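You operate a simulated robot arm through the tools that you are given. There is no shell and no other tool. Be economical: measure what you need, move in short steps, check, and stop when the job is done.

The job below is to be done with a simulated two-armed robot. You get a single attempt, and the scene is never put back.

Task
On the top of the vice bench, fold the blue cloth in half, so that its two long edges meet.

The check looks at the end state, three seconds after you hand in, the way a careful person would. Anything else that was tipped, shoved, dropped, spilled or broken makes it a failure. Flat cloth is picked up by pressing the open fingertips on it (5 to 10 N) and closing them slowly along it; thin cloth reads only 2 to 8 mm in the jaws.

Robot
Two 7-joint arms with two-finger parallel grippers on one trunk, on a base that drives. Base frame: it is fixed to the floor where the robot stands at the start and does not move with it; the origin is under the middle of the robot, x ahead of it, y to its left, z up. Readings come in mm, degrees, newtons and seconds.
The left shoulder is at the start at [70, 163, 1120], the right one opposite. Places, roughly: top of the vice bench [600, 0, 900]. Payload 3.43 kg a hand.
Tool frame (each hand has its own): the origin (TCP) lies between the finger pads and is the grasp point; the fingertips stand 34 mm ahead of it; z points along the fingers, y is the line along which they close. The gripper opens to 128 mm. The fingers are 24 mm wide and 12 mm thick; the gripper's body (48 by 130 mm) begins 96 mm behind the TCP.
Orientation is that of the tool frame in the base frame, as [roll, pitch, yaw] about the fixed x, y, z axes, in that order (R = Rz(yaw) Ry(pitch) Rx(roll)). With the fingers straight down and closing along the base's y, the tool's x points along the base's -x, its y along +y and its z along -z.

Tools
- The arms move only by the tool apply_moves. It takes "left_commands", "right_commands" or both (then of equal length, played together; a hand with none holds still); each is text: rows parted by semicolons, each of 7 numbers parted by spaces: the turn, a rotation vector about the base's x, y, z in units of 8 degrees (1.0 is 8 degrees), then the shift along the base's x, y, z in units of 20 mm (1.0 is 20 mm), then the finger opening in mm, from 0 to 128. In form: wx wy wz x y z hand; .... A call has 1 to 12 rows; each row shifts and turns the commanded pose from where the row before left it. A call with a number of a shift or a turn outside -1 to 1 is refused whole. A row lasts 0.2 s, in which the tool goes at most 50 mm and 8.6 degrees; a call with a longer step from one row to the next is refused whole, and so is a gripper value outside its range. A pose out of reach is approached as far as the arm can. The call stops where the force on the tool passes 40 N (or 10 N more than at its start, if that is more) or the arm is blocked; 0.2 s more then pass. Each finger travels about 153 mm/s and halts on what it meets, pressing with about 30 N; the grip force reading is that of the motor and also rises with nothing between the fingers. The clock runs only during rows and for 0.2 s after the last one: add rows that do not move to give the fingers time. The reply holds the time, the measured pose of the TCP, the force on the tool along the base axes, the opening and the grip force, in the units named above and with some noise, with the torque about the TCP (base axes, N m) and any sound that the robot's microphone picked up.
- Cameras (640 x 400 px; columns grow to the right, rows downward): "scene" is now at [129.8, -22.2, 1335.7]; the picture's right is [-0.26, -0.96, 0.00], its down [-0.67, 0.18, -0.72] and it looks along [0.69, -0.19, -0.70] (base axes); focal length 265 px, centre (320, 200). "left" rides on the left gripper at [76, 11, -160] in its tool frame; the picture's right is [-0.15, 0.99, 0.00], its down [-0.88, -0.13, -0.46] and it looks along [-0.45, -0.07, 0.89] (tool axes); focal length 234 px, centre (320, 200). "right" rides on the right gripper at [76, -11, -160] in its tool frame; the picture's right is [0.15, 0.99, 0.00], its down [-0.88, 0.13, -0.46] and it looks along [-0.45, 0.07, 0.89] (tool axes); focal length 234 px, centre (320, 200). There is no depth. A picture from a camera that has moved, and an enlarged one, comes with that camera's place and axes in the base frame and with its lens.
- get_image(camera): a new picture of that camera. The clock stands still meanwhile.
- lift_body(by): slides the trunk up (or, below 0, down) by that many mm; the arms and the scene camera ride with it, the base frame stays. It gives what a move gives, with no picture.
- base_move(legs): drives the robot by 1 to 6 legs, each [ahead, left, turn to the left] in mm, mm and degrees, along the robot's own axes; the way and the turn of a leg run together, so that a leg with both is an arc; at most 1500 mm and 180 degrees a leg. The arms and the cameras ride along, it lands a little off, and it stops where it bumps. It gives what a move gives.
- aim_head(pan, tilt): turns the head with the scene camera to pan (to the left, within 86 degrees either way) and tilt (down, from -29 to 69), counted from straight ahead of the robot. It gives what a move gives.
- close_up(camera, box): a new picture of the part [left, top, right, bottom] of that camera's present view, enlarged. The clock stands still meanwhile.
- sign_off(): hands the job in; it is judged then, once.

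Go step by step. Nothing tells you exact positions but the pictures and the camera data: compare them with the known pose of the tool, close in by small moves and look again before you grip or let go. The budget is 120 turns and 88 pictures, counting those below and the enlarged ones. Unless the task says otherwise, let go and move clear before handing in.

The tools are called after "Emit:" by a JSON object that holds its "op" and its "data". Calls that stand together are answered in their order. apply_moves: Moves the arms, as the interface text tells. Its arguments: {"type":"object","properties":{"left_commands":{"type":"string"},"right_commands":{"type":"string"}},"required":[]} The other tools are called the same way: lift_body (by) slides the trunk up or down; base_move (legs) drives the base; aim_head (pan, tilt) turns the head that bears the scene camera; get_image (camera) takes a picture; close_up (camera, box) takes an enlarged picture of a part of a camera's view; sign_off () hands the job in.

At the start:

```text
time_s: 0.0
left_tool_pos: [568.8, 222.1, 1062.6]
left_orientation: [180.0, 0.0, -179.9]
left_force: [-0.9, -0.5, -0.6]
left_moment: [0.02, -0.03, 0.02]
left_gripper_width: 127.9
left_grip_force: 0.2
right_tool_pos: [449.3, -267.1, 1073.3]
right_orientation: [179.9, 0.1, 180.0]
right_force: [-0.2, 0.0, 0.4]
right_moment: [0.03, -0.02, -0.01]
right_gripper_width: 128.2
right_grip_force: 0.2
trunk travel left (down, up): [-600.0, 340.0]
robot x, y, heading: [1.7, 1.1, -0.1]
head pan, tilt: [-15.2, 44.2]
```

scene: 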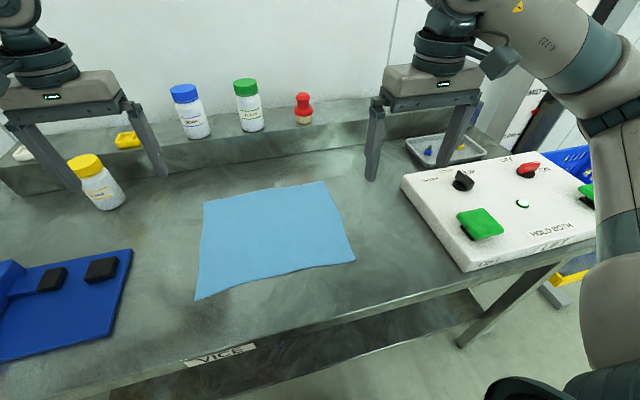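
right: 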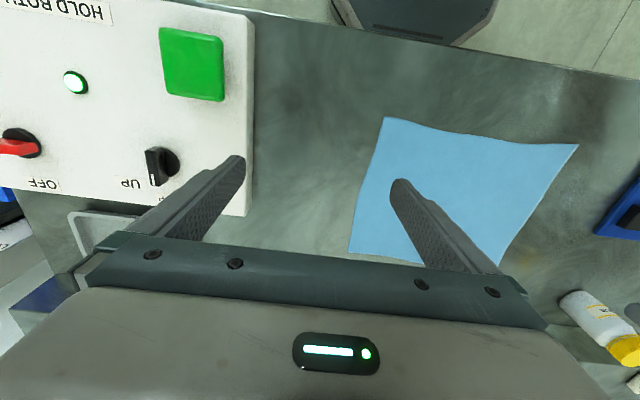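
left: 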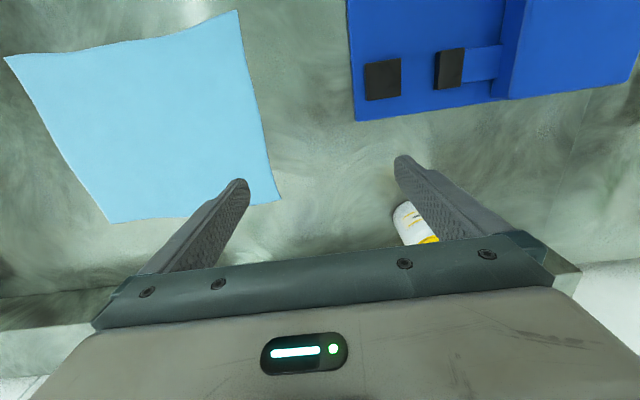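

The blue cloth looks to span x about 381–625 and y about −165 to 124, so its long edges run along y and the fold line lies near x = 503. I'll back the base off to gain reach at the near edge, then look again.

Emit:
{"op": "base_move", "data": {"legs": [[-130, 0, 0]]}}

Emit:
{"op": "aim_head", "data": {"pan": 0, "tilt": 42}}

Emit:
{"op": "get_image", "data": {"camera": "scene"}}

```text
time_s: 1.3
left_tool_pos: [439.4, 221.7, 1061.5]
left_orientation: [180.0, -0.1, -179.9]
left_force: [-0.1, -0.2, 0.2]
left_moment: [0.01, -0.02, 0.01]
left_gripper_width: 128.1
left_grip_force: 0.1
right_tool_pos: [318.3, -267.1, 1072.9]
right_orientation: [-180.0, 0.0, 180.0]
right_force: [0.0, -0.1, -0.7]
right_moment: [-0.03, -0.02, 0.02]
right_gripper_width: 128.2
right_grip_force: 0.1
trunk travel left (down, up): [-600.0, 340.0]
robot x, y, heading: [-132.0, 1.6, 0.2]
head pan, tilt: [-15.2, 44.2]
```

```text
time_s: 2.1
left_tool_pos: [439.6, 223.3, 1062.0]
left_orientation: [-180.0, 0.0, -179.9]
left_force: [-0.1, 1.1, -0.2]
left_moment: [0.02, 0.02, -0.02]
left_gripper_width: 128.2
left_grip_force: 0.1
right_tool_pos: [318.6, -266.7, 1073.8]
right_orientation: [179.9, -0.1, 180.0]
right_force: [-0.5, 0.4, -0.2]
right_moment: [0.01, 0.01, 0.04]
right_gripper_width: 128.0
right_grip_force: 0.2
trunk travel left (down, up): [-600.0, 340.0]
robot x, y, heading: [-128.2, -0.8, -0.1]
head pan, tilt: [0.0, 42.0]
```

```text
84 pictures are left
camera scene: at [5.4, -0.8, 1338.9], right [0.0, -1.0, 0.0], down [-0.67, 0.0, -0.74], along [0.74, 0.0, -0.67], focal length 265 px, centre (320, 200)
```

scene: 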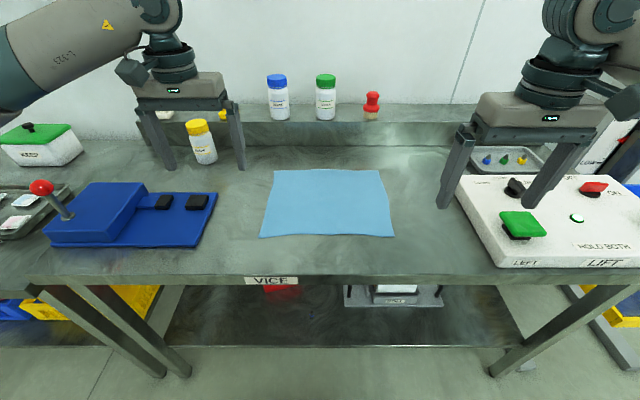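

Fresh measurements put the cloth at x 375–620 and y −162 to 126. I'll bring both hands high above the far edge near its corners, partly closed.

Emit:
{"op": "apply_moves", "data": {"left_commands": "0 0 0 0.7 -0.57 -0.2 50;0 0 0 0.7 -0.57 -0.2 50;0 0 0 0.7 -0.57 -0.2 50;0 0 0 0.7 -0.57 -0.2 50;0 0 0 0.7 -0.57 -0.2 50;0 0 0 0.7 -0.57 -0.2 50;0 0 0 0.7 -0.57 -0.2 50;0 0 0 0.7 -0.57 -0.2 50;0 0 0 0.7 -0.57 -0.2 50;0 0 0 0.7 -0.57 -0.2 50;0 0 0 0.7 -0.57 -0.2 50;0 0 0 0.7 -0.57 -0.2 50", "right_commands": "0 0 0 1 0.6 -0.2 50;0 0 0 1 0.6 -0.2 50;0 0 0 1 0.6 -0.2 50;0 0 0 1 0.6 -0.2 50;0 0 0 1 0.6 -0.2 50;0 0 0 1 0.6 -0.2 50;0 0 0 1 0.6 -0.2 50;0 0 0 1 0.6 -0.2 50;0 0 0 1 0.6 -0.2 50;0 0 0 1 0.6 -0.2 50;0 0 0 1 0.6 -0.2 50;0 0 0 1 0.6 -0.2 50"}}

Emit:
{"op": "apply_moves", "data": {"left_commands": "0 0 0 0 0 -0.5 50;0 0 0 0 0 -0.5 50;0 0 0 0 0 -0.5 50", "right_commands": "0 0 0 0.9 0 -0.5 50;0 0 0 0.9 0 -0.5 50;0 0 0 0.7 0 -0.7 50"}}

Emit:
{"op": "get_image", "data": {"camera": "scene"}}

Emit:
{"op": "get_image", "data": {"camera": "left"}}

Emit:
{"op": "get_image", "data": {"camera": "right"}}

```text
time_s: 4.7
left_tool_pos: [608.4, 86.0, 1015.9]
left_orientation: [-180.0, -0.1, -180.0]
left_force: [0.2, -0.5, 0.3]
left_moment: [0.03, 0.0, 0.03]
left_gripper_width: 50.0
left_grip_force: 0.1
right_tool_pos: [560.5, -121.1, 1024.8]
right_orientation: [-179.9, -0.1, -180.0]
right_force: [-0.5, 0.0, -0.1]
right_moment: [0.02, 0.03, -0.04]
right_gripper_width: 50.0
right_grip_force: 0.1
trunk travel left (down, up): [-600.0, 340.0]
robot x, y, heading: [-126.2, -0.4, -0.1]
head pan, tilt: [0.0, 42.0]
```

```text
time_s: 5.5
left_tool_pos: [608.0, 84.9, 984.0]
left_orientation: [180.0, -0.2, -180.0]
left_force: [0.3, 0.1, -0.3]
left_moment: [0.01, 0.01, -0.01]
left_gripper_width: 50.2
left_grip_force: 0.1
right_tool_pos: [609.9, -120.6, 990.3]
right_orientation: [-180.0, 0.0, 180.0]
right_force: [0.2, -0.1, -0.5]
right_moment: [0.03, 0.01, -0.01]
right_gripper_width: 50.1
right_grip_force: 0.0
trunk travel left (down, up): [-600.0, 340.0]
robot x, y, heading: [-130.9, 3.1, -0.1]
head pan, tilt: [0.0, 42.0]
```

```text
83 pictures are left
camera scene: at [6.0, -0.4, 1338.8], right [0.0, -1.0, 0.0], down [-0.67, 0.0, -0.74], along [0.74, 0.0, -0.67], focal length 265 px, centre (320, 200)
```

scene: 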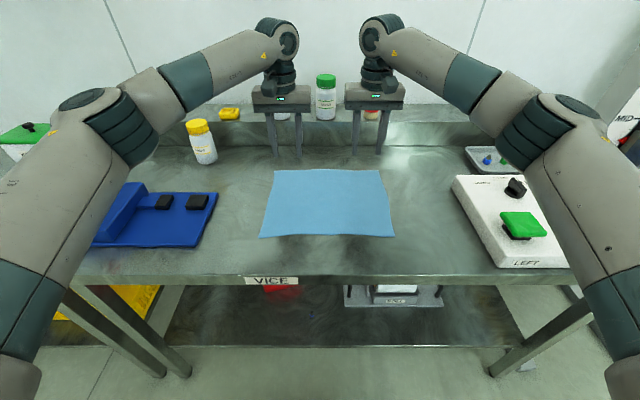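

```text
82 pictures are left
camera left: at [532.9, 97.5, 1143.8], right [0.15, 0.99, 0.0], down [0.88, -0.13, 0.45], along [0.45, -0.07, -0.89], focal length 234 px, centre (320, 200)
```

left: 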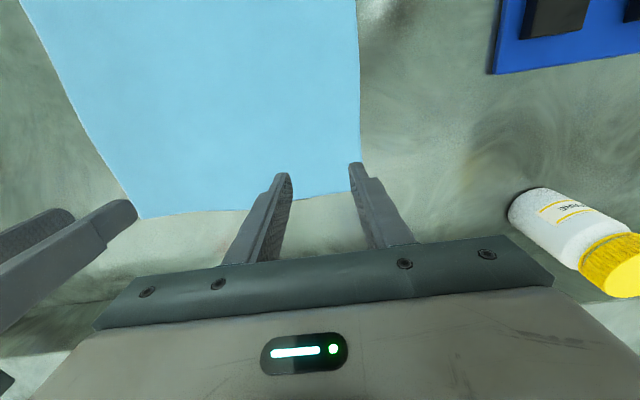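

```text
81 pictures are left
camera right: at [534.8, -131.4, 1149.7], right [-0.15, 0.99, 0.0], down [0.88, 0.13, 0.46], along [0.45, 0.07, -0.89], focal length 234 px, centre (320, 200)
```

right: 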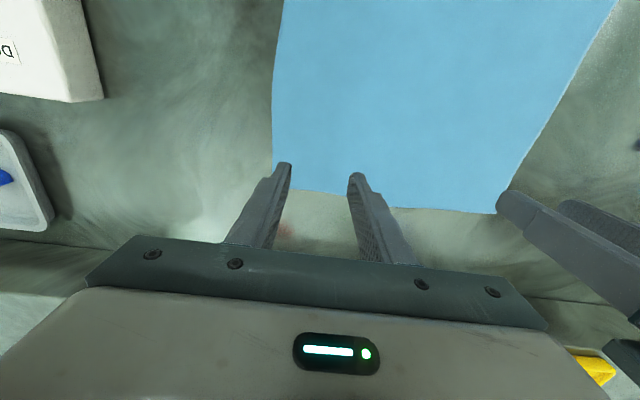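

The wrist views disagree with the scene view if the bench is at 900. Together they fit a top near z ≈ 868, which puts the far edge near x ≈ 658. I'll move forward and lower to check.

Emit:
{"op": "apply_moves", "data": {"left_commands": "0 0 0 0.75 0 -0.9 50;0 0 0 0.75 0 -0.9 50;0 0 0 0 0 -0.7 50;0 0 0 0 0 0 50", "right_commands": "0 0 0 0.75 0 -1 50;0 0 0 0.75 0 -1 50;0 0 0 0 0 -0.8 50;0 0 0 0 0 0 50"}}

Emit:
{"op": "get_image", "data": {"camera": "left"}}

Emit:
{"op": "get_image", "data": {"camera": "right"}}

Emit:
{"op": "close_up", "data": {"camera": "scene", "box": [220, 100, 420, 250]}}

```text
time_s: 6.5
left_tool_pos: [638.4, 86.2, 935.5]
left_orientation: [180.0, 0.1, -179.9]
left_force: [0.0, 0.2, -0.5]
left_moment: [0.0, -0.01, 0.04]
left_gripper_width: 49.9
left_grip_force: 0.1
right_tool_pos: [639.7, -123.6, 935.4]
right_orientation: [180.0, 0.0, 180.0]
right_force: [-0.2, -1.2, -0.6]
right_moment: [0.01, 0.01, -0.01]
right_gripper_width: 49.8
right_grip_force: 0.1
trunk travel left (down, up): [-600.0, 340.0]
robot x, y, heading: [-127.6, 2.5, -0.2]
head pan, tilt: [0.0, 42.0]
```

```text
80 pictures are left
camera left: at [562.4, 98.1, 1094.2], right [0.15, 0.99, 0.0], down [0.88, -0.13, 0.46], along [0.45, -0.07, -0.89], focal length 234 px, centre (320, 200)
```

left: 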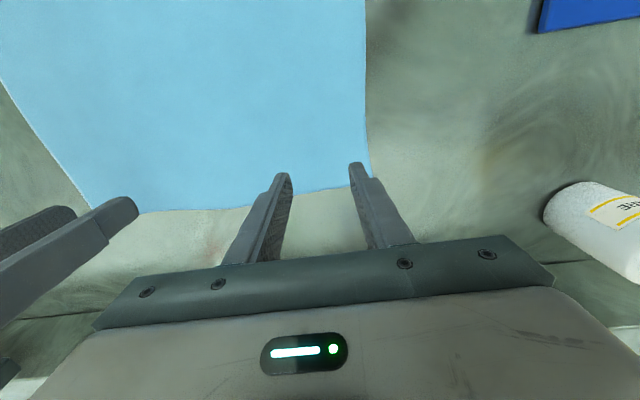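

```text
79 pictures are left
camera right: at [563.8, -133.1, 1095.0], right [-0.15, 0.99, 0.0], down [0.88, 0.13, 0.46], along [0.45, 0.07, -0.89], focal length 234 px, centre (320, 200)
```

right: 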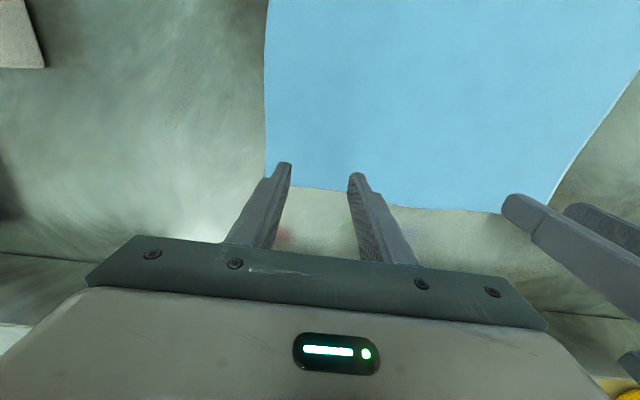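

```text
2.67 times, centred on (320, 175) of scene
camera zoom: at [5.3, -0.6, 1338.9], right [0.0, -1.0, 0.0], down [-0.67, 0.0, -0.74], along [0.74, 0.0, -0.67], focal length 707 px, centre (320, 267)
```

zoom: 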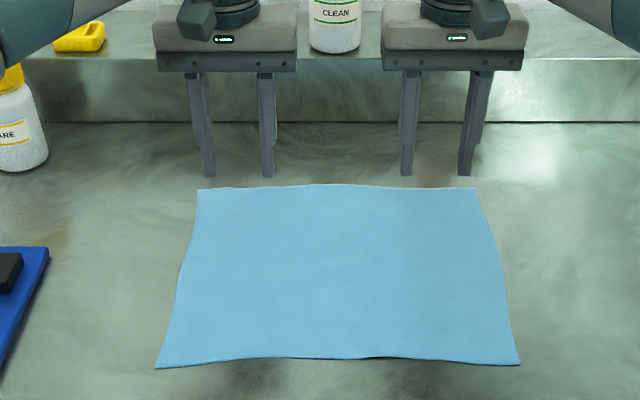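

This confirms the bench top near z ≈ 870, with the far edge at x ≈ 656, corners at y ≈ 137 and −176, and the near edge at x ≈ 395. I'll line up at the corners and lower slowly to contact.

Emit:
{"op": "apply_moves", "data": {"left_commands": "0 0 0 0.45 0.45 -0.6 50;0 0 0 0 0 -0.5 50;0 0 0 0 0 -0.15 50;0 0 0 0 0 0 50", "right_commands": "0 0 0 0.4 -0.55 -0.6 50;0 0 0 0 0 -0.5 50;0 0 0 0 0 -0.15 50;0 0 0 0 0 0 50"}}

Emit:
{"op": "get_image", "data": {"camera": "left"}}

Emit:
{"op": "get_image", "data": {"camera": "right"}}

```text
time_s: 7.5
left_tool_pos: [646.8, 94.0, 908.9]
left_orientation: [180.0, -0.1, -180.0]
left_force: [-0.1, 0.2, 0.9]
left_moment: [-0.03, 0.02, 0.01]
left_gripper_width: 49.9
left_grip_force: 0.0
right_tool_pos: [648.2, -133.6, 909.9]
right_orientation: [-180.0, 0.0, -180.0]
right_force: [-0.5, 0.0, 0.3]
right_moment: [-0.01, -0.01, -0.01]
right_gripper_width: 50.0
right_grip_force: 0.1
trunk travel left (down, up): [-600.0, 340.0]
robot x, y, heading: [-132.1, -2.3, 0.2]
head pan, tilt: [0.0, 42.0]
```

```text
77 pictures are left
camera left: at [571.7, 105.7, 1068.2], right [0.15, 0.99, 0.0], down [0.88, -0.13, 0.45], along [0.45, -0.07, -0.89], focal length 234 px, centre (320, 200)
```

left: 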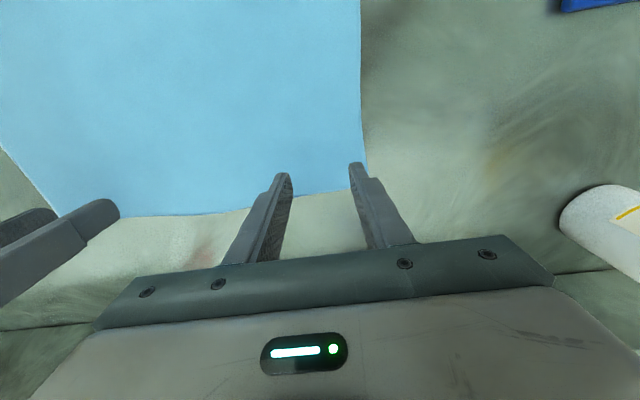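

```text
76 pictures are left
camera right: at [572.4, -143.2, 1069.7], right [-0.15, 0.99, 0.0], down [0.88, 0.13, 0.46], along [0.45, 0.07, -0.89], focal length 234 px, centre (320, 200)
```

right: 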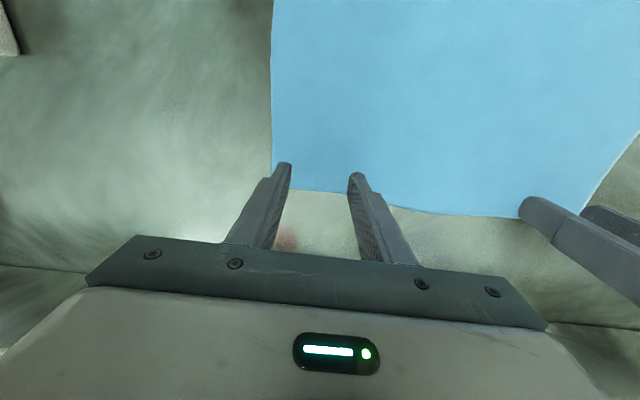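

The outer fingers sit just inside the corners. I'll lower in small steps to feel contact.

Emit:
{"op": "apply_moves", "data": {"left_commands": "0 0 0 0 0 -0.1 50;0 0 0 0 0 -0.1 50;0 0 0 0 0 -0.05 50;0 0 0 0 0 0 50", "right_commands": "0 0 0 0 0 -0.1 50;0 0 0 0 0 -0.1 50;0 0 0 0 0 -0.1 50;0 0 0 0 0 0 50"}}

```text
time_s: 8.5
left_tool_pos: [646.9, 94.7, 904.2]
left_orientation: [-180.0, 0.0, -180.0]
left_force: [-0.5, 0.1, -0.7]
left_moment: [0.01, 0.0, -0.04]
left_gripper_width: 50.0
left_grip_force: 0.0
right_tool_pos: [645.3, -132.2, 904.0]
right_orientation: [-179.9, 0.0, -179.9]
right_force: [0.1, -0.2, 0.0]
right_moment: [0.03, 0.01, 0.01]
right_gripper_width: 49.7
right_grip_force: 0.1
trunk travel left (down, up): [-600.0, 340.0]
robot x, y, heading: [-128.3, 2.3, -0.1]
head pan, tilt: [0.0, 42.0]
```

Emit:
{"op": "apply_moves", "data": {"left_commands": "0 0 0 0 0 -0.1 50;0 0 0 0 0 -0.05 50;0 0 0 0 0 0 50", "right_commands": "0 0 0 0 0 -0.1 50;0 0 0 0 0 -0.05 50;0 0 0 0 0 0 50"}}

```text
time_s: 9.3
left_tool_pos: [647.1, 94.4, 900.5]
left_orientation: [-180.0, 0.0, -179.9]
left_force: [-0.6, -0.3, -0.5]
left_moment: [0.02, 0.02, -0.04]
left_gripper_width: 50.1
left_grip_force: 0.0
right_tool_pos: [647.6, -134.4, 901.1]
right_orientation: [-180.0, 0.0, -180.0]
right_force: [-0.3, -0.3, -0.1]
right_moment: [0.0, 0.01, -0.02]
right_gripper_width: 50.2
right_grip_force: 0.0
trunk travel left (down, up): [-600.0, 340.0]
robot x, y, heading: [-134.0, -0.4, -0.0]
head pan, tilt: [0.0, 42.0]
```

No contact yet at fingertip height about 867, so I'll keep lowering gently.

Emit:
{"op": "apply_moves", "data": {"left_commands": "0 0 0 0 0 -0.08 50;0 0 0 0 0 -0.05 50;0 0 0 0 0 0 50", "right_commands": "0 0 0 0 0 -0.08 50;0 0 0 0 0 -0.05 50;0 0 0 0 0 0 50"}}

Emit:
{"op": "close_up", "data": {"camera": "scene", "box": [240, 120, 400, 220]}}

```text
time_s: 10.1
left_tool_pos: [647.4, 95.8, 898.9]
left_orientation: [180.0, -0.2, -179.9]
left_force: [0.4, -0.1, 0.6]
left_moment: [-0.01, 0.01, -0.05]
left_gripper_width: 50.1
left_grip_force: 0.1
right_tool_pos: [647.5, -133.1, 898.5]
right_orientation: [-180.0, 0.0, -179.9]
right_force: [0.0, -0.8, 1.0]
right_moment: [0.04, -0.01, 0.01]
right_gripper_width: 49.9
right_grip_force: 0.1
trunk travel left (down, up): [-600.0, 340.0]
robot x, y, heading: [-128.8, 2.2, 0.2]
head pan, tilt: [0.0, 42.0]
```

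```text
4.00 times, centred on (320, 170) of scene
camera zoom: at [5.3, -0.7, 1338.9], right [0.0, -1.0, 0.0], down [-0.67, 0.0, -0.74], along [0.74, 0.0, -0.67], focal length 1060 px, centre (320, 320)
```

zoom: 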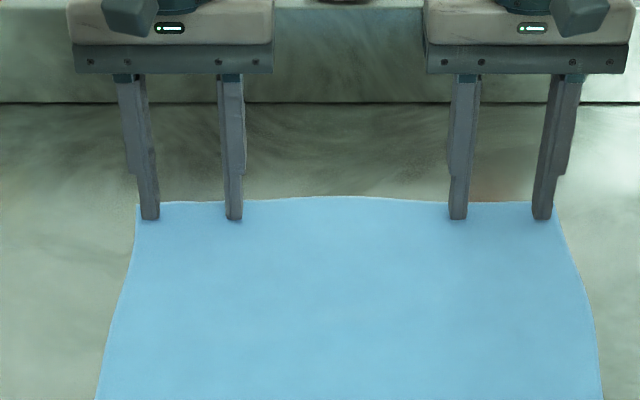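

Emit:
{"op": "apply_moves", "data": {"left_commands": "0 0 0 0 0 -0.08 50;0 0 0 0 0 -0.05 50;0 0 0 0 0 0 50", "right_commands": "0 0 0 0 0 -0.08 50;0 0 0 0 0 -0.05 50;0 0 0 0 0 0 50"}}

```text
time_s: 10.9
left_tool_pos: [647.2, 93.5, 896.7]
left_orientation: [180.0, 0.0, -179.9]
left_force: [0.0, 0.2, 0.4]
left_moment: [0.06, -0.03, 0.03]
left_gripper_width: 50.1
left_grip_force: 0.1
right_tool_pos: [646.7, -132.1, 895.9]
right_orientation: [180.0, 0.0, 180.0]
right_force: [-0.6, 1.3, 1.9]
right_moment: [0.01, 0.01, 0.0]
right_gripper_width: 50.1
right_grip_force: 0.1
trunk travel left (down, up): [-600.0, 340.0]
robot x, y, heading: [-132.1, -0.4, -0.1]
head pan, tilt: [0.0, 42.0]
```

The right hand is just starting to touch. I'll step a little lower.

Emit:
{"op": "apply_moves", "data": {"left_commands": "0 0 0 0 0 -0.07 50;0 0 0 0 0 0 50", "right_commands": "0 0 0 0 0 -0.05 50;0 0 0 0 0 0 50"}}

```text
time_s: 11.5
left_tool_pos: [646.6, 94.2, 895.4]
left_orientation: [179.9, 0.1, -179.9]
left_force: [2.7, 0.1, 10.1]
left_moment: [0.08, -0.09, -0.06]
left_gripper_width: 50.3
left_grip_force: 0.3
right_tool_pos: [645.3, -132.1, 895.9]
right_orientation: [-179.9, 0.2, 180.0]
right_force: [0.7, 1.5, 2.9]
right_moment: [-0.06, -0.03, 0.04]
right_gripper_width: 49.9
right_grip_force: 0.1
trunk travel left (down, up): [-600.0, 340.0]
robot x, y, heading: [-134.4, -1.2, -0.1]
head pan, tilt: [0.0, 42.0]
```

Left is pressing at 10 N and right at 3 N. I'll press the right a touch more and ease the left.

Emit:
{"op": "apply_moves", "data": {"left_commands": "0 0 0 0 0 0.01 50;0 0 0 0 0 0 50", "right_commands": "0 0 0 0 0 -0.04 50;0 0 0 0 0 0 50"}}

```text
time_s: 12.1
left_tool_pos: [646.5, 95.3, 895.8]
left_orientation: [180.0, 0.2, -179.9]
left_force: [3.4, 0.2, 10.2]
left_moment: [0.08, -0.11, 0.01]
left_gripper_width: 50.0
left_grip_force: 0.1
right_tool_pos: [646.1, -132.8, 893.7]
right_orientation: [179.9, 0.1, -179.9]
right_force: [1.6, -0.2, 6.7]
right_moment: [-0.07, -0.06, 0.04]
right_gripper_width: 49.9
right_grip_force: 0.0
trunk travel left (down, up): [-600.0, 340.0]
robot x, y, heading: [-126.8, 6.1, -0.1]
head pan, tilt: [0.0, 42.0]
```

Both hands are pressing in the 5–10 N range. Now I'll close the fingers slowly along the cloth.

Emit:
{"op": "apply_moves", "data": {"left_commands": "0 0 0 0 0 0.01 46;0 0 0 0 0 0 42;0 0 0 0 0 0 38;0 0 0 0 0 0 34;0 0 0 0 0 0 30;0 0 0 0 0 0 26;0 0 0 0 0 0 22;0 0 0 0 0 0 18;0 0 0 0 0 0 14;0 0 0 0 0 0 10;0 0 0 0 0 0 5;0 0 0 0 0 0 0", "right_commands": "0 0 0 0 0 0 46;0 0 0 0 0 0 42;0 0 0 0 0 0 38;0 0 0 0 0 0 34;0 0 0 0 0 0 30;0 0 0 0 0 0 26;0 0 0 0 0 0 22;0 0 0 0 0 0 18;0 0 0 0 0 0 14;0 0 0 0 0 0 10;0 0 0 0 0 0 5;0 0 0 0 0 0 0"}}

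Emit:
{"op": "close_up", "data": {"camera": "scene", "box": [240, 120, 400, 220]}}

```text
time_s: 14.7
left_tool_pos: [644.7, 94.7, 895.2]
left_orientation: [-180.0, 0.0, -179.8]
left_force: [-0.6, 0.4, 4.2]
left_moment: [-0.04, -0.01, 0.01]
left_gripper_width: 0.0
left_grip_force: 29.7
right_tool_pos: [644.4, -133.2, 896.3]
right_orientation: [-180.0, 0.1, 180.0]
right_force: [0.1, 0.2, 10.5]
right_moment: [-0.01, -0.03, -0.02]
right_gripper_width: 1.3
right_grip_force: 29.9
trunk travel left (down, up): [-600.0, 340.0]
robot x, y, heading: [-133.0, 0.1, -0.0]
head pan, tilt: [0.0, 42.0]
```

```text
4.00 times, centred on (320, 170) of scene
camera zoom: at [3.3, -0.5, 1339.1], right [0.0, -1.0, 0.0], down [-0.67, 0.0, -0.74], along [0.74, 0.0, -0.67], focal length 1060 px, centre (320, 320)
```

zoom: 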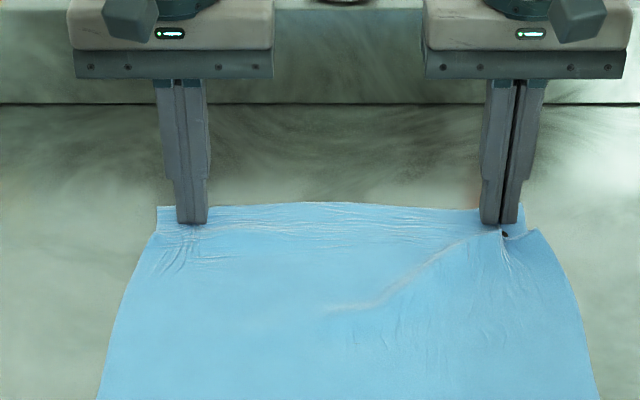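

The left closed on nothing and the right reads only 1.3 mm. I'll look closely before going on.

Emit:
{"op": "close_up", "data": {"camera": "right", "box": [220, 100, 420, 225]}}

Emit:
{"op": "close_up", "data": {"camera": "left", "box": [220, 100, 420, 225]}}

```text
3.20 times, centred on (320, 162) of right
camera zoom: at [570.2, -142.8, 1055.2], right [-0.15, 0.99, 0.0], down [0.88, 0.13, 0.46], along [0.45, 0.07, -0.89], focal length 749 px, centre (320, 320)
```

zoom: 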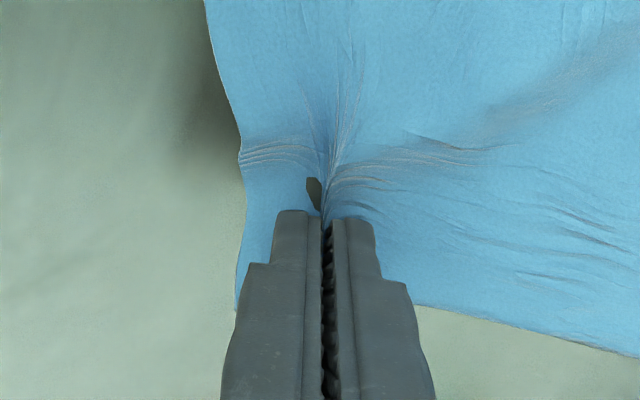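

```text
3.20 times, centred on (320, 162) of left
camera zoom: at [570.0, 106.6, 1055.5], right [0.15, 0.99, 0.0], down [0.88, -0.13, 0.46], along [0.45, -0.07, -0.89], focal length 749 px, centre (320, 320)
```

zoom: 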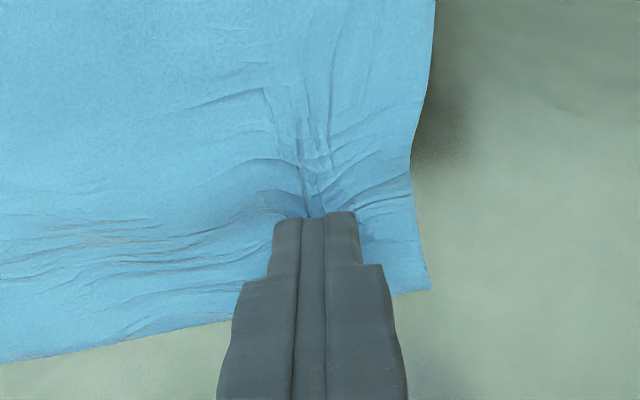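

I'll lift both slightly to see whether either has hold of anything.

Emit:
{"op": "apply_moves", "data": {"left_commands": "0 0 0 0 0 0.3 0;0 0 0 0 0 0.4 0;0 0 0 0 0 0 0", "right_commands": "0 0 0 0 0 0.3 0;0 0 0 0 0 0.4 0;0 0 0 0 0 0 0"}}

Emit:
{"op": "close_up", "data": {"camera": "scene", "box": [240, 120, 400, 220]}}

```text
time_s: 15.5
left_tool_pos: [647.5, 94.9, 909.5]
left_orientation: [179.9, -0.1, -180.0]
left_force: [0.2, -0.1, -0.2]
left_moment: [0.0, 0.02, -0.02]
left_gripper_width: 0.0
left_grip_force: 29.6
right_tool_pos: [647.3, -132.8, 908.8]
right_orientation: [180.0, -0.2, -179.9]
right_force: [-0.3, -0.1, -0.2]
right_moment: [0.02, 0.0, -0.08]
right_gripper_width: 1.6
right_grip_force: 30.0
trunk travel left (down, up): [-600.0, 340.0]
robot x, y, heading: [-131.2, 0.2, 0.1]
head pan, tilt: [0.0, 42.0]
```

```text
4.00 times, centred on (320, 170) of scene
camera zoom: at [6.0, -0.7, 1338.7], right [0.0, -1.0, 0.0], down [-0.67, 0.0, -0.74], along [0.74, 0.0, -0.67], focal length 1060 px, centre (320, 320)
```

zoom: 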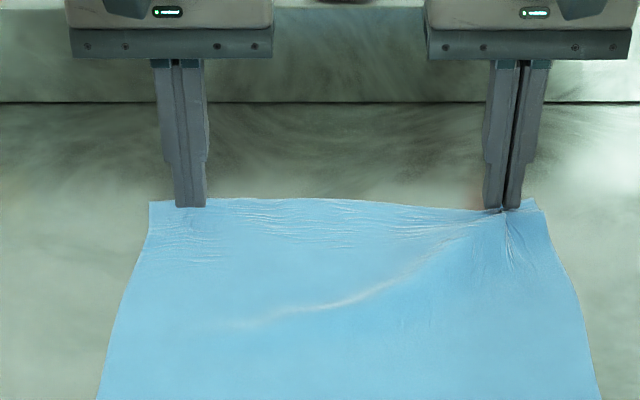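

The right hand has hold of the corner (1.6 mm, cloth lifting with it) but the left missed. I'll reopen the left and press again, a bit firmer.

Emit:
{"op": "apply_moves", "data": {"left_commands": "0 0 0 0 0 0 56;0 0 0 0 0 0 56;0 0 0 0 0 -0.35 56;0 0 0 0 0 -0.25 56;0 0 0 0 0 -0.05 56;0 0 0 0 0 -0.05 56;0 0 0 0 0 0 56"}}

```text
time_s: 17.1
left_tool_pos: [646.1, 95.0, 895.5]
left_orientation: [179.9, -0.1, -179.9]
left_force: [1.1, 0.7, 3.7]
left_moment: [0.02, -0.03, 0.03]
left_gripper_width: 56.3
left_grip_force: 0.0
right_tool_pos: [646.1, -133.1, 909.4]
right_orientation: [179.9, 0.0, 180.0]
right_force: [-0.4, -0.7, 0.3]
right_moment: [-0.01, 0.0, -0.01]
right_gripper_width: 1.6
right_grip_force: 30.2
trunk travel left (down, up): [-600.0, 340.0]
robot x, y, heading: [-130.7, 1.6, -0.0]
head pan, tilt: [0.0, 42.0]
```

Emit:
{"op": "apply_moves", "data": {"left_commands": "0 0 0 0 0 -0.04 56;0 0 0 0 0 0 56"}}

Emit:
{"op": "close_up", "data": {"camera": "left", "box": [200, 90, 440, 240]}}

```text
time_s: 17.7
left_tool_pos: [645.9, 95.2, 894.9]
left_orientation: [-179.9, 0.1, -179.8]
left_force: [1.6, 1.5, 10.3]
left_moment: [0.05, -0.09, -0.01]
left_gripper_width: 56.3
left_grip_force: 0.1
right_tool_pos: [645.1, -132.9, 909.4]
right_orientation: [180.0, -0.1, -180.0]
right_force: [-1.1, 1.0, 0.4]
right_moment: [0.01, -0.03, 0.0]
right_gripper_width: 1.4
right_grip_force: 29.9
trunk travel left (down, up): [-600.0, 340.0]
robot x, y, heading: [-128.5, 1.1, 0.2]
head pan, tilt: [0.0, 42.0]
```

```text
2.67 times, centred on (320, 165) of left
camera zoom: at [570.4, 106.6, 1055.2], right [0.14, 0.99, 0.0], down [0.88, -0.13, 0.46], along [0.45, -0.07, -0.89], focal length 624 px, centre (320, 293)
```

zoom: 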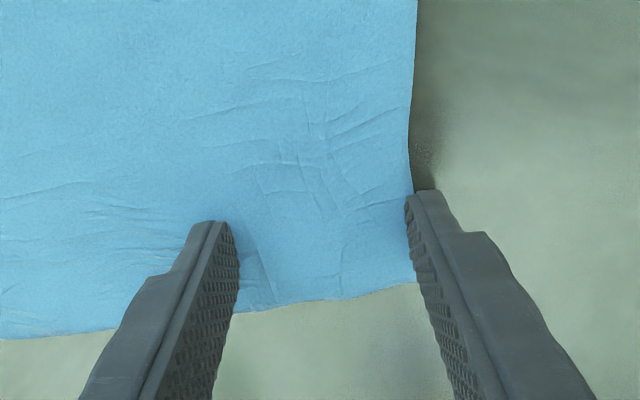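

The corner has shifted in, so the outer finger is off the cloth. I'll lift, move inward 15 mm and press again.

Emit:
{"op": "apply_moves", "data": {"left_commands": "0 0 0 0 0 0.5 50;0 0 0 -0.15 -0.75 0.2 50;0 0 0 0 0 -0.5 50;0 0 0 0 0 -0.15 50;0 0 0 0 0 -0.04 50;0 0 0 0 0 0 50"}}

Emit:
{"op": "close_up", "data": {"camera": "left", "box": [200, 90, 440, 240]}}

```text
time_s: 19.1
left_tool_pos: [644.2, 79.3, 895.3]
left_orientation: [180.0, 0.1, -179.9]
left_force: [1.3, -0.2, 7.1]
left_moment: [0.14, -0.06, -0.04]
left_gripper_width: 50.2
left_grip_force: 0.6
right_tool_pos: [647.2, -133.3, 908.8]
right_orientation: [-179.9, 0.1, 180.0]
right_force: [-0.8, 0.7, 0.0]
right_moment: [0.0, -0.01, 0.0]
right_gripper_width: 1.7
right_grip_force: 30.0
trunk travel left (down, up): [-600.0, 340.0]
robot x, y, heading: [-128.0, -0.4, -0.2]
head pan, tilt: [0.0, 42.0]
```

```text
2.67 times, centred on (320, 165) of left
camera zoom: at [567.8, 90.6, 1055.4], right [0.15, 0.99, 0.0], down [0.88, -0.13, 0.46], along [0.45, -0.07, -0.89], focal length 624 px, centre (320, 293)
```

zoom: 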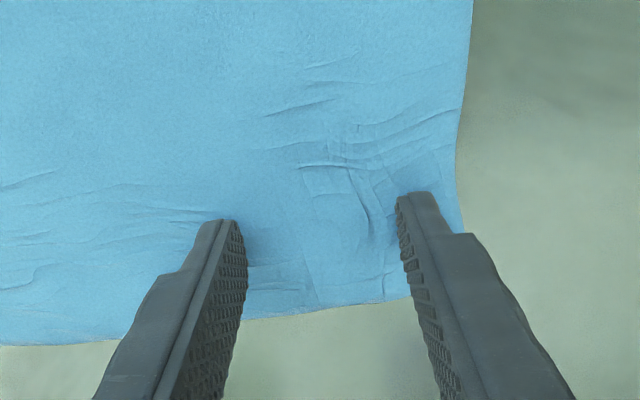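

Both left fingertips are on the cloth now at 7 N. I'll close slowly.

Emit:
{"op": "apply_moves", "data": {"left_commands": "0 0 0 0 0 -0.02 46;0 0 0 0 0 0 42;0 0 0 0 0 0 38;0 0 0 0 0 0 34;0 0 0 0 0 0 30;0 0 0 0 0 -0.01 26;0 0 0 0 0 0 22;0 0 0 0 0 -0.01 18;0 0 0 0 0 0 14;0 0 0 0 0 0 10;0 0 0 0 0 0 5;0 0 0 0 0 0 0"}}

Emit:
{"op": "close_up", "data": {"camera": "left", "box": [200, 90, 440, 240]}}

```text
time_s: 21.7
left_tool_pos: [642.7, 76.8, 895.5]
left_orientation: [-179.9, 0.1, -180.0]
left_force: [0.5, -9.0, 16.0]
left_moment: [-0.17, -0.07, 0.08]
left_gripper_width: 2.5
left_grip_force: 29.7
right_tool_pos: [645.0, -132.3, 910.6]
right_orientation: [179.9, 0.1, -180.0]
right_force: [0.2, 8.3, -0.1]
right_moment: [0.26, -0.05, -0.16]
right_gripper_width: 1.7
right_grip_force: 29.8
trunk travel left (down, up): [-600.0, 340.0]
robot x, y, heading: [-127.1, 3.4, 0.1]
head pan, tilt: [0.0, 42.0]
```

```text
2.67 times, centred on (320, 165) of left
camera zoom: at [566.3, 90.2, 1055.1], right [0.15, 0.99, 0.0], down [0.88, -0.13, 0.46], along [0.45, -0.07, -0.89], focal length 624 px, centre (320, 293)
```

zoom: 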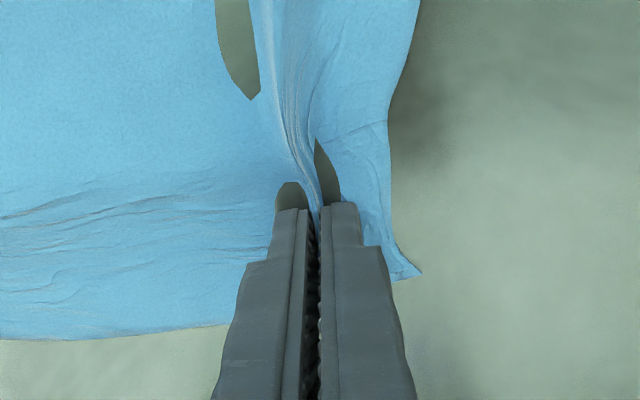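

Left now holds 2.5 mm and the cloth is taut between the hands (about 9 N). I'll bring them slightly together and lift.

Emit:
{"op": "apply_moves", "data": {"left_commands": "0 0 0 0 -0.15 0.25 0;0 0 0 0 -0.1 0.5 0;0 0 0 -0.1 0 0.5 0;0 0 0 -0.1 0 0.5 0;0 0 0 0 0 0 0", "right_commands": "0 0 0 0 0.15 0 0;0 0 0 0 0.1 0.1 0;0 0 0 -0.1 0 0.5 0;0 0 0 -0.1 0 0.5 0;0 0 0 0 0 0 0"}}

Emit:
{"op": "get_image", "data": {"camera": "scene"}}

Emit:
{"op": "get_image", "data": {"camera": "left"}}

Emit:
{"op": "get_image", "data": {"camera": "right"}}

```text
time_s: 22.9
left_tool_pos: [640.6, 73.8, 928.4]
left_orientation: [-180.0, -0.1, -179.9]
left_force: [-0.4, 0.4, 0.1]
left_moment: [0.02, 0.03, 0.05]
left_gripper_width: 2.3
left_grip_force: 30.2
right_tool_pos: [642.9, -128.8, 931.4]
right_orientation: [-179.9, 0.0, -180.0]
right_force: [0.7, 0.5, -0.3]
right_moment: [0.03, 0.0, -0.02]
right_gripper_width: 1.5
right_grip_force: 29.9
trunk travel left (down, up): [-600.0, 340.0]
robot x, y, heading: [-125.5, -0.9, 0.2]
head pan, tilt: [0.0, 42.0]
```

```text
67 pictures are left
camera scene: at [5.6, -0.7, 1338.8], right [0.0, -1.0, 0.0], down [-0.67, 0.0, -0.74], along [0.74, 0.0, -0.67], focal length 265 px, centre (320, 200)
```

scene: 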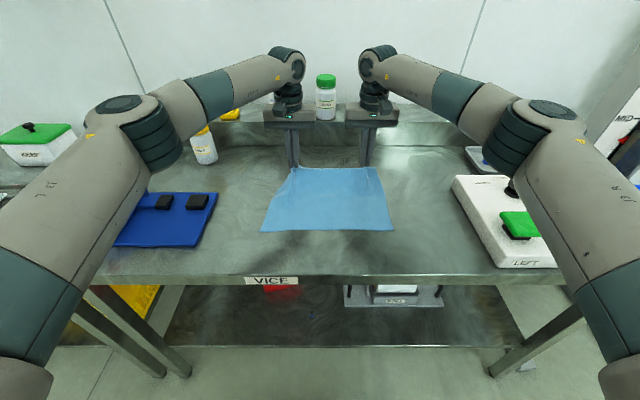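

```text
66 pictures are left
camera left: at [564.8, 86.6, 1088.1], right [0.14, 0.99, 0.0], down [0.88, -0.13, 0.45], along [0.45, -0.07, -0.89], focal length 234 px, centre (320, 200)
```

left: 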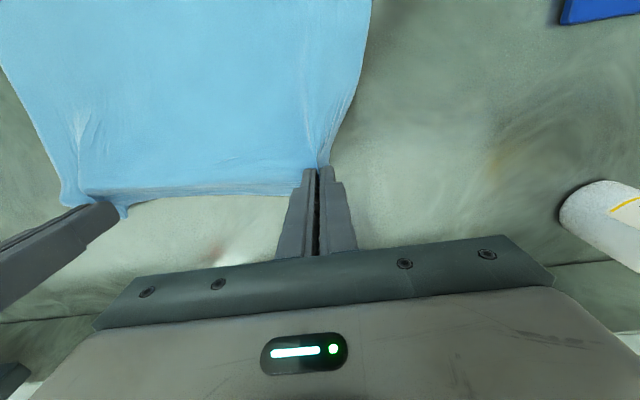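

```text
65 pictures are left
camera right: at [567.9, -138.7, 1090.4], right [-0.15, 0.99, 0.0], down [0.88, 0.13, 0.46], along [0.45, 0.07, -0.89], focal length 234 px, centre (320, 200)
```

right: 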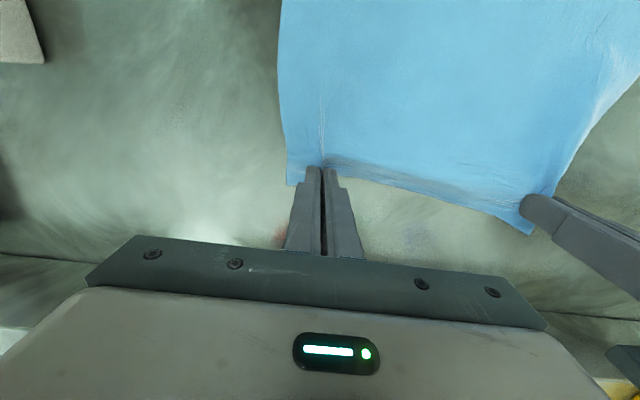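

Both corners are held. I'll carry them back in an arc over the fold line (x ≈ 547), tilting the fingers forward on the way, and look at the halfway point.

Emit:
{"op": "apply_moves", "data": {"left_commands": "0 0 0 -0.25 0 1 0;0 0 0 -0.3 0 1 0;0 0 0 -0.85 0 0.75 0;0 0 0 -0.9 0 0.75 0;0 -1 0 -0.9 0 0.2 0;0 -1 0 -0.9 0 0.15 0;0 0 0 -1 0 0.1 0;0 0 0 0 0 0 0", "right_commands": "0 0 0 -0.25 0 0.9 0;0 0 0 -0.3 0 0.95 0;0 0 0 -0.9 0 0.75 0;0 0 0 -0.95 0 0.75 0;0 -1 0 -0.9 0 0.2 0;0 -1 0 -0.9 0 0.15 0;0 0 0 -1 0 0.1 0;0 0 0 0 0 0 0"}}

Emit:
{"op": "get_image", "data": {"camera": "scene"}}

```text
time_s: 24.7
left_tool_pos: [537.9, 74.6, 1005.7]
left_orientation: [180.0, 16.0, -180.0]
left_force: [0.7, -0.6, -0.1]
left_moment: [-0.01, -0.05, 0.01]
left_gripper_width: 2.2
left_grip_force: 29.9
right_tool_pos: [539.3, -128.9, 1005.9]
right_orientation: [179.8, 16.0, -179.9]
right_force: [0.7, 0.0, 0.3]
right_moment: [-0.01, 0.0, 0.02]
right_gripper_width: 1.9
right_grip_force: 30.5
trunk travel left (down, up): [-600.0, 340.0]
robot x, y, heading: [-129.6, 0.8, -0.1]
head pan, tilt: [0.0, 42.0]
```

```text
64 pictures are left
camera scene: at [5.4, -0.7, 1338.9], right [0.0, -1.0, 0.0], down [-0.67, 0.0, -0.74], along [0.74, 0.0, -0.67], focal length 265 px, centre (320, 200)
```

scene: 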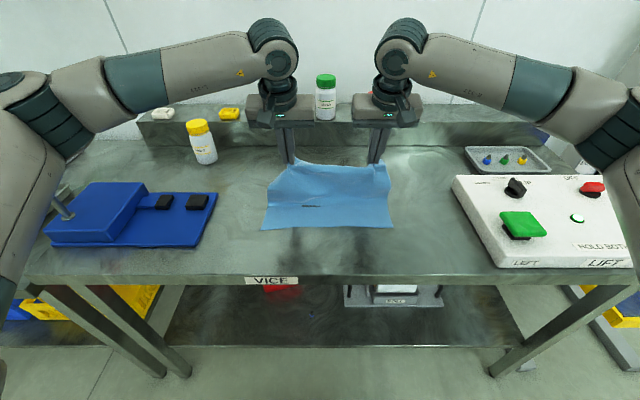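

Emit:
{"op": "close_up", "data": {"camera": "scene", "box": [240, 145, 410, 245]}}

Emit:
{"op": "get_image", "data": {"camera": "left"}}

Emit:
{"op": "get_image", "data": {"camera": "right"}}

```text
3.76 times, centred on (325, 195) of scene
camera zoom: at [5.4, -0.7, 1338.9], right [0.0, -1.0, 0.0], down [-0.67, 0.0, -0.74], along [0.74, 0.0, -0.67], focal length 998 px, centre (301, 219)
```

zoom: 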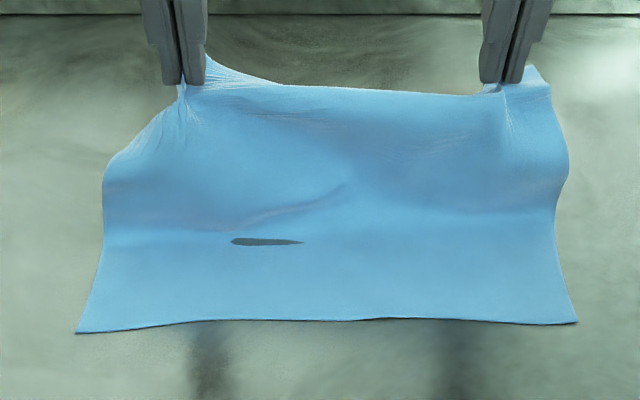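

```text
62 pictures are left
camera left: at [420.6, 86.5, 1138.2], right [0.14, 0.99, 0.04], down [0.72, -0.13, 0.68], along [0.68, -0.07, -0.73], focal length 234 px, centre (320, 200)
```

left: 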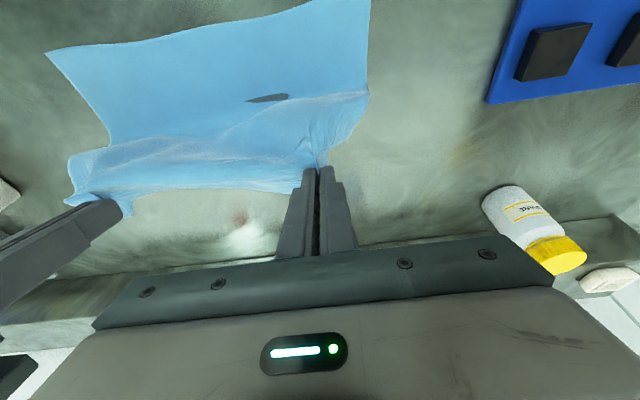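

```text
61 pictures are left
camera right: at [423.1, -138.1, 1138.2], right [-0.14, 0.99, -0.04], down [0.72, 0.13, 0.68], along [0.68, 0.07, -0.73], focal length 234 px, centre (320, 200)
```

right: 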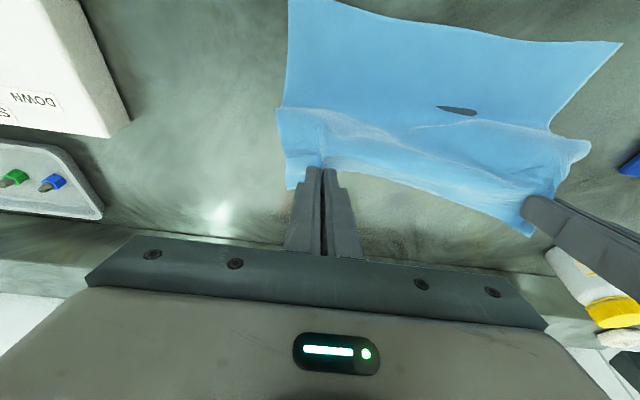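

The cloth has gone slack and bellies towards the robot: the near edge slid to x ≈ 430, so the fold line should be near x ≈ 560. I'll move the hands forward and up so the sheet hangs straight above that line.

Emit:
{"op": "apply_moves", "data": {"left_commands": "0 0 0 0.4 0 0.4 0;0 0 0 0.5 0 0.3 0;0 0 0 0.5 0 0 0;0 0 0 0 0 0 0;0 0 0 0 0 0 0", "right_commands": "0 0 0 0.4 0 0.4 0;0 0 0 0.5 0 0.3 0;0 0 0 0.5 0 0 0;0 0 0 0 0 0 0;0 0 0 0 0 0 0"}}

Emit:
{"op": "close_up", "data": {"camera": "scene", "box": [240, 145, 410, 245]}}

```text
time_s: 25.9
left_tool_pos: [565.1, 74.5, 1020.4]
left_orientation: [-179.9, 16.1, -179.9]
left_force: [0.2, -0.2, 0.1]
left_moment: [0.05, 0.02, 0.05]
left_gripper_width: 2.2
left_grip_force: 29.6
right_tool_pos: [567.1, -126.4, 1020.8]
right_orientation: [-180.0, 16.0, 180.0]
right_force: [0.8, 0.9, 0.3]
right_moment: [0.02, -0.01, 0.01]
right_gripper_width: 1.5
right_grip_force: 30.0
trunk travel left (down, up): [-600.0, 340.0]
robot x, y, heading: [-128.5, 1.7, -0.1]
head pan, tilt: [0.0, 42.0]
```

```text
3.76 times, centred on (325, 195) of scene
camera zoom: at [5.4, -0.7, 1338.9], right [0.0, -1.0, 0.0], down [-0.67, 0.0, -0.74], along [0.74, 0.0, -0.67], focal length 998 px, centre (301, 219)
```

zoom: 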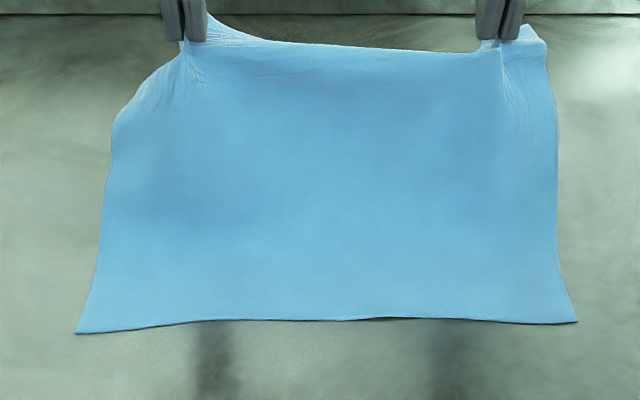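

The earlier shape was actually a proper loop opening towards the robot, and the near edge stays put at x ≈ 426–435. I'll carry on with the arc back and down, tilting the fingers to about 48°.

Emit:
{"op": "apply_moves", "data": {"left_commands": "0 0 0 -0.7 0 0.05 0;0 0 0 -0.8 0 0 0;0 -1 0 -0.8 0 -0.25 0;0 -1 0 -0.8 0 -0.4 0;0 -1 0 -0.8 0 -0.6 0;0 -1 0 -0.8 0 -0.7 0;0 0 0 -0.8 0 -0.8 0;0 0 0 -0.7 0 -0.8 0;0 0 0 -0.7 0 -0.8 0;0 0 0 0 0 0 0;0 0 0 0 0 0 0", "right_commands": "0 0 0 -0.7 0 0.05 0;0 0 0 -0.8 0 0 0;0 -1 0 -0.8 0 -0.25 0;0 -1 0 -0.8 0 -0.4 0;0 -1 0 -0.8 0 -0.6 0;0 -1 0 -0.8 0 -0.7 0;0 0 0 -0.8 0 -0.8 0;0 0 0 -0.6 0 -0.8 0;0 0 0 -0.6 0 -0.8 0;0 0 0 0 0 0 0;0 0 0 0 0 0 0"}}

Emit:
{"op": "get_image", "data": {"camera": "scene"}}

Emit:
{"op": "get_image", "data": {"camera": "left"}}

Emit:
{"op": "get_image", "data": {"camera": "right"}}

```text
time_s: 28.3
left_tool_pos: [426.3, 74.6, 935.6]
left_orientation: [-179.9, 48.0, -179.9]
left_force: [0.0, 0.2, 0.2]
left_moment: [-0.02, 0.02, 0.04]
left_gripper_width: 2.3
left_grip_force: 29.9
right_tool_pos: [432.9, -129.9, 933.7]
right_orientation: [179.9, 48.0, 180.0]
right_force: [0.1, -0.9, 1.4]
right_moment: [0.01, 0.01, 0.04]
right_gripper_width: 1.6
right_grip_force: 29.8
trunk travel left (down, up): [-600.0, 340.0]
robot x, y, heading: [-130.7, 0.8, -0.5]
head pan, tilt: [0.0, 42.0]
```

```text
59 pictures are left
camera scene: at [5.2, -0.8, 1338.9], right [0.0, -1.0, 0.0], down [-0.67, 0.0, -0.74], along [0.74, 0.0, -0.67], focal length 265 px, centre (320, 200)
```

scene: 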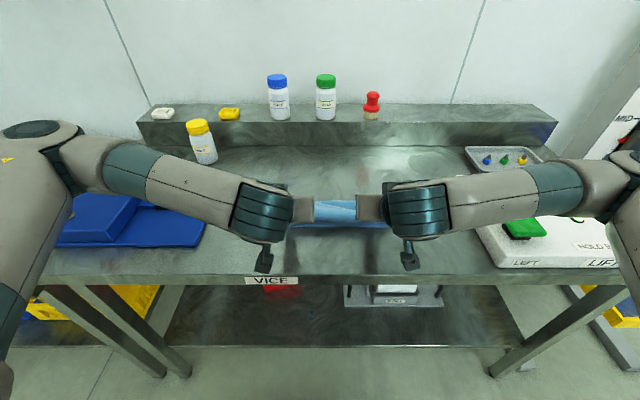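

```text
58 pictures are left
camera left: at [258.5, 86.0, 985.2], right [0.1, 0.99, 0.11], down [0.25, -0.13, 0.96], along [0.96, -0.07, -0.26], focal length 234 px, centre (320, 200)
```

left: 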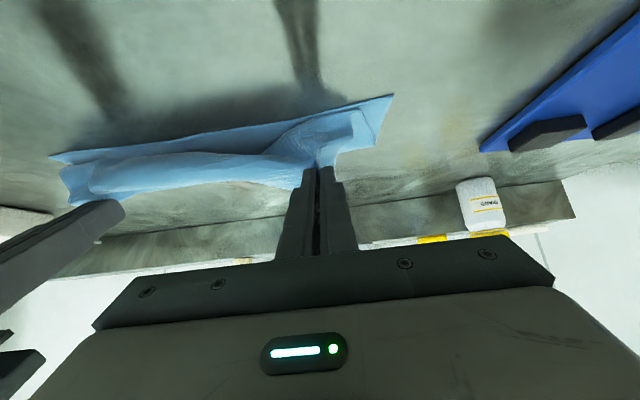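

```text
57 pictures are left
camera right: at [263.8, -139.3, 985.1], right [-0.1, 0.99, -0.11], down [0.25, 0.13, 0.96], along [0.96, 0.07, -0.26], focal length 234 px, centre (320, 200)
```

right: 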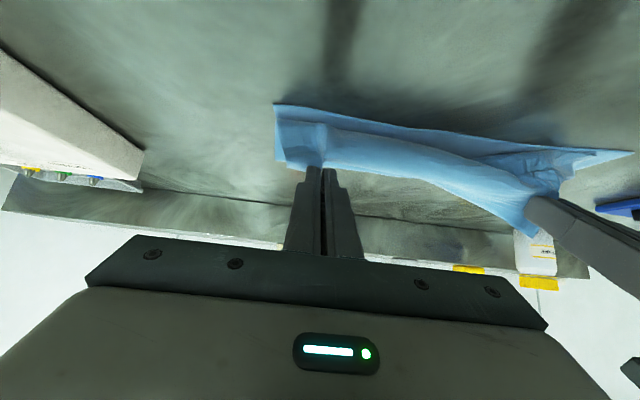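

The near edge is still at x ≈ 426–435. The pinches sit 30–40 mm in from the far edge, so I'll set the fingertips down around x ≈ 473 so the flap falls towards the near edge.

Emit:
{"op": "apply_moves", "data": {"left_commands": "0 0 0 0.2 0 -0.3 0;0 0 0 0.3 0 -0.4 0;0 0 0 0.3 0 -0.4 0;0 0 0 0.2 0 -0.4 0;0 0 0 0 0 -0.2 0;0 0 0 0 0 0 0", "right_commands": "0 0 0 0.1 0 -0.3 0;0 0 0 0.2 0 -0.4 0;0 0 0 0.2 0 -0.4 0;0 0 0 0.1 0 -0.4 0;0 0 0 0 0 -0.2 0;0 0 0 0 0 0 0"}}

Emit:
{"op": "get_image", "data": {"camera": "left"}}

Emit:
{"op": "get_image", "data": {"camera": "right"}}

Emit:
{"op": "close_up", "data": {"camera": "scene", "box": [240, 160, 420, 270]}}

```text
time_s: 29.7
left_tool_pos: [445.9, 73.3, 901.5]
left_orientation: [-180.0, 48.0, -179.9]
left_force: [-0.2, -0.1, 1.4]
left_moment: [0.02, 0.03, -0.04]
left_gripper_width: 2.2
left_grip_force: 30.0
right_tool_pos: [444.9, -129.6, 900.1]
right_orientation: [179.9, 48.0, 180.0]
right_force: [0.8, 1.4, 0.6]
right_moment: [0.05, -0.03, 0.01]
right_gripper_width: 1.3
right_grip_force: 29.9
trunk travel left (down, up): [-600.0, 340.0]
robot x, y, heading: [-130.0, 0.8, 0.2]
head pan, tilt: [0.0, 42.0]
```

```text
56 pictures are left
camera left: at [277.6, 84.7, 952.5], right [0.1, 0.99, 0.11], down [0.25, -0.13, 0.96], along [0.96, -0.07, -0.26], focal length 234 px, centre (320, 200)
```

left: 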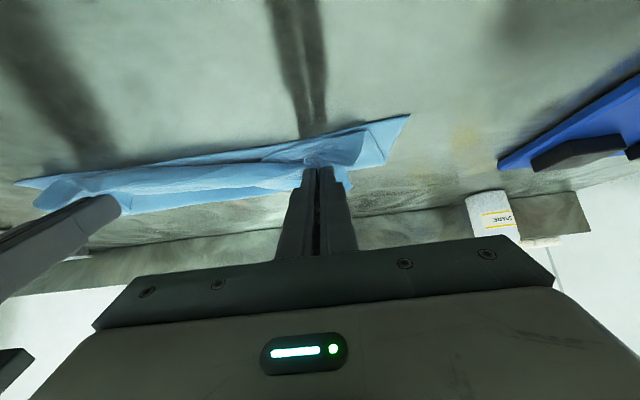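

```text
55 pictures are left
camera right: at [276.7, -138.8, 950.2], right [-0.1, 0.99, -0.11], down [0.25, 0.13, 0.96], along [0.96, 0.07, -0.26], focal length 234 px, centre (320, 200)
```

right: 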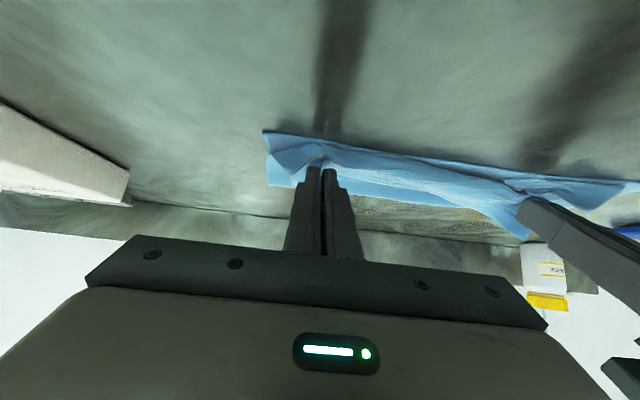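

```text
3.56 times, centred on (330, 215) of scene
camera zoom: at [5.1, -0.6, 1338.9], right [0.0, -1.0, 0.0], down [-0.67, 0.0, -0.74], along [0.74, 0.0, -0.67], focal length 942 px, centre (284, 147)
```

zoom: 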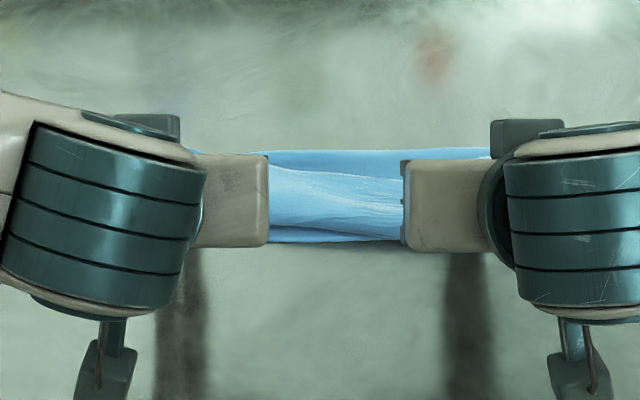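

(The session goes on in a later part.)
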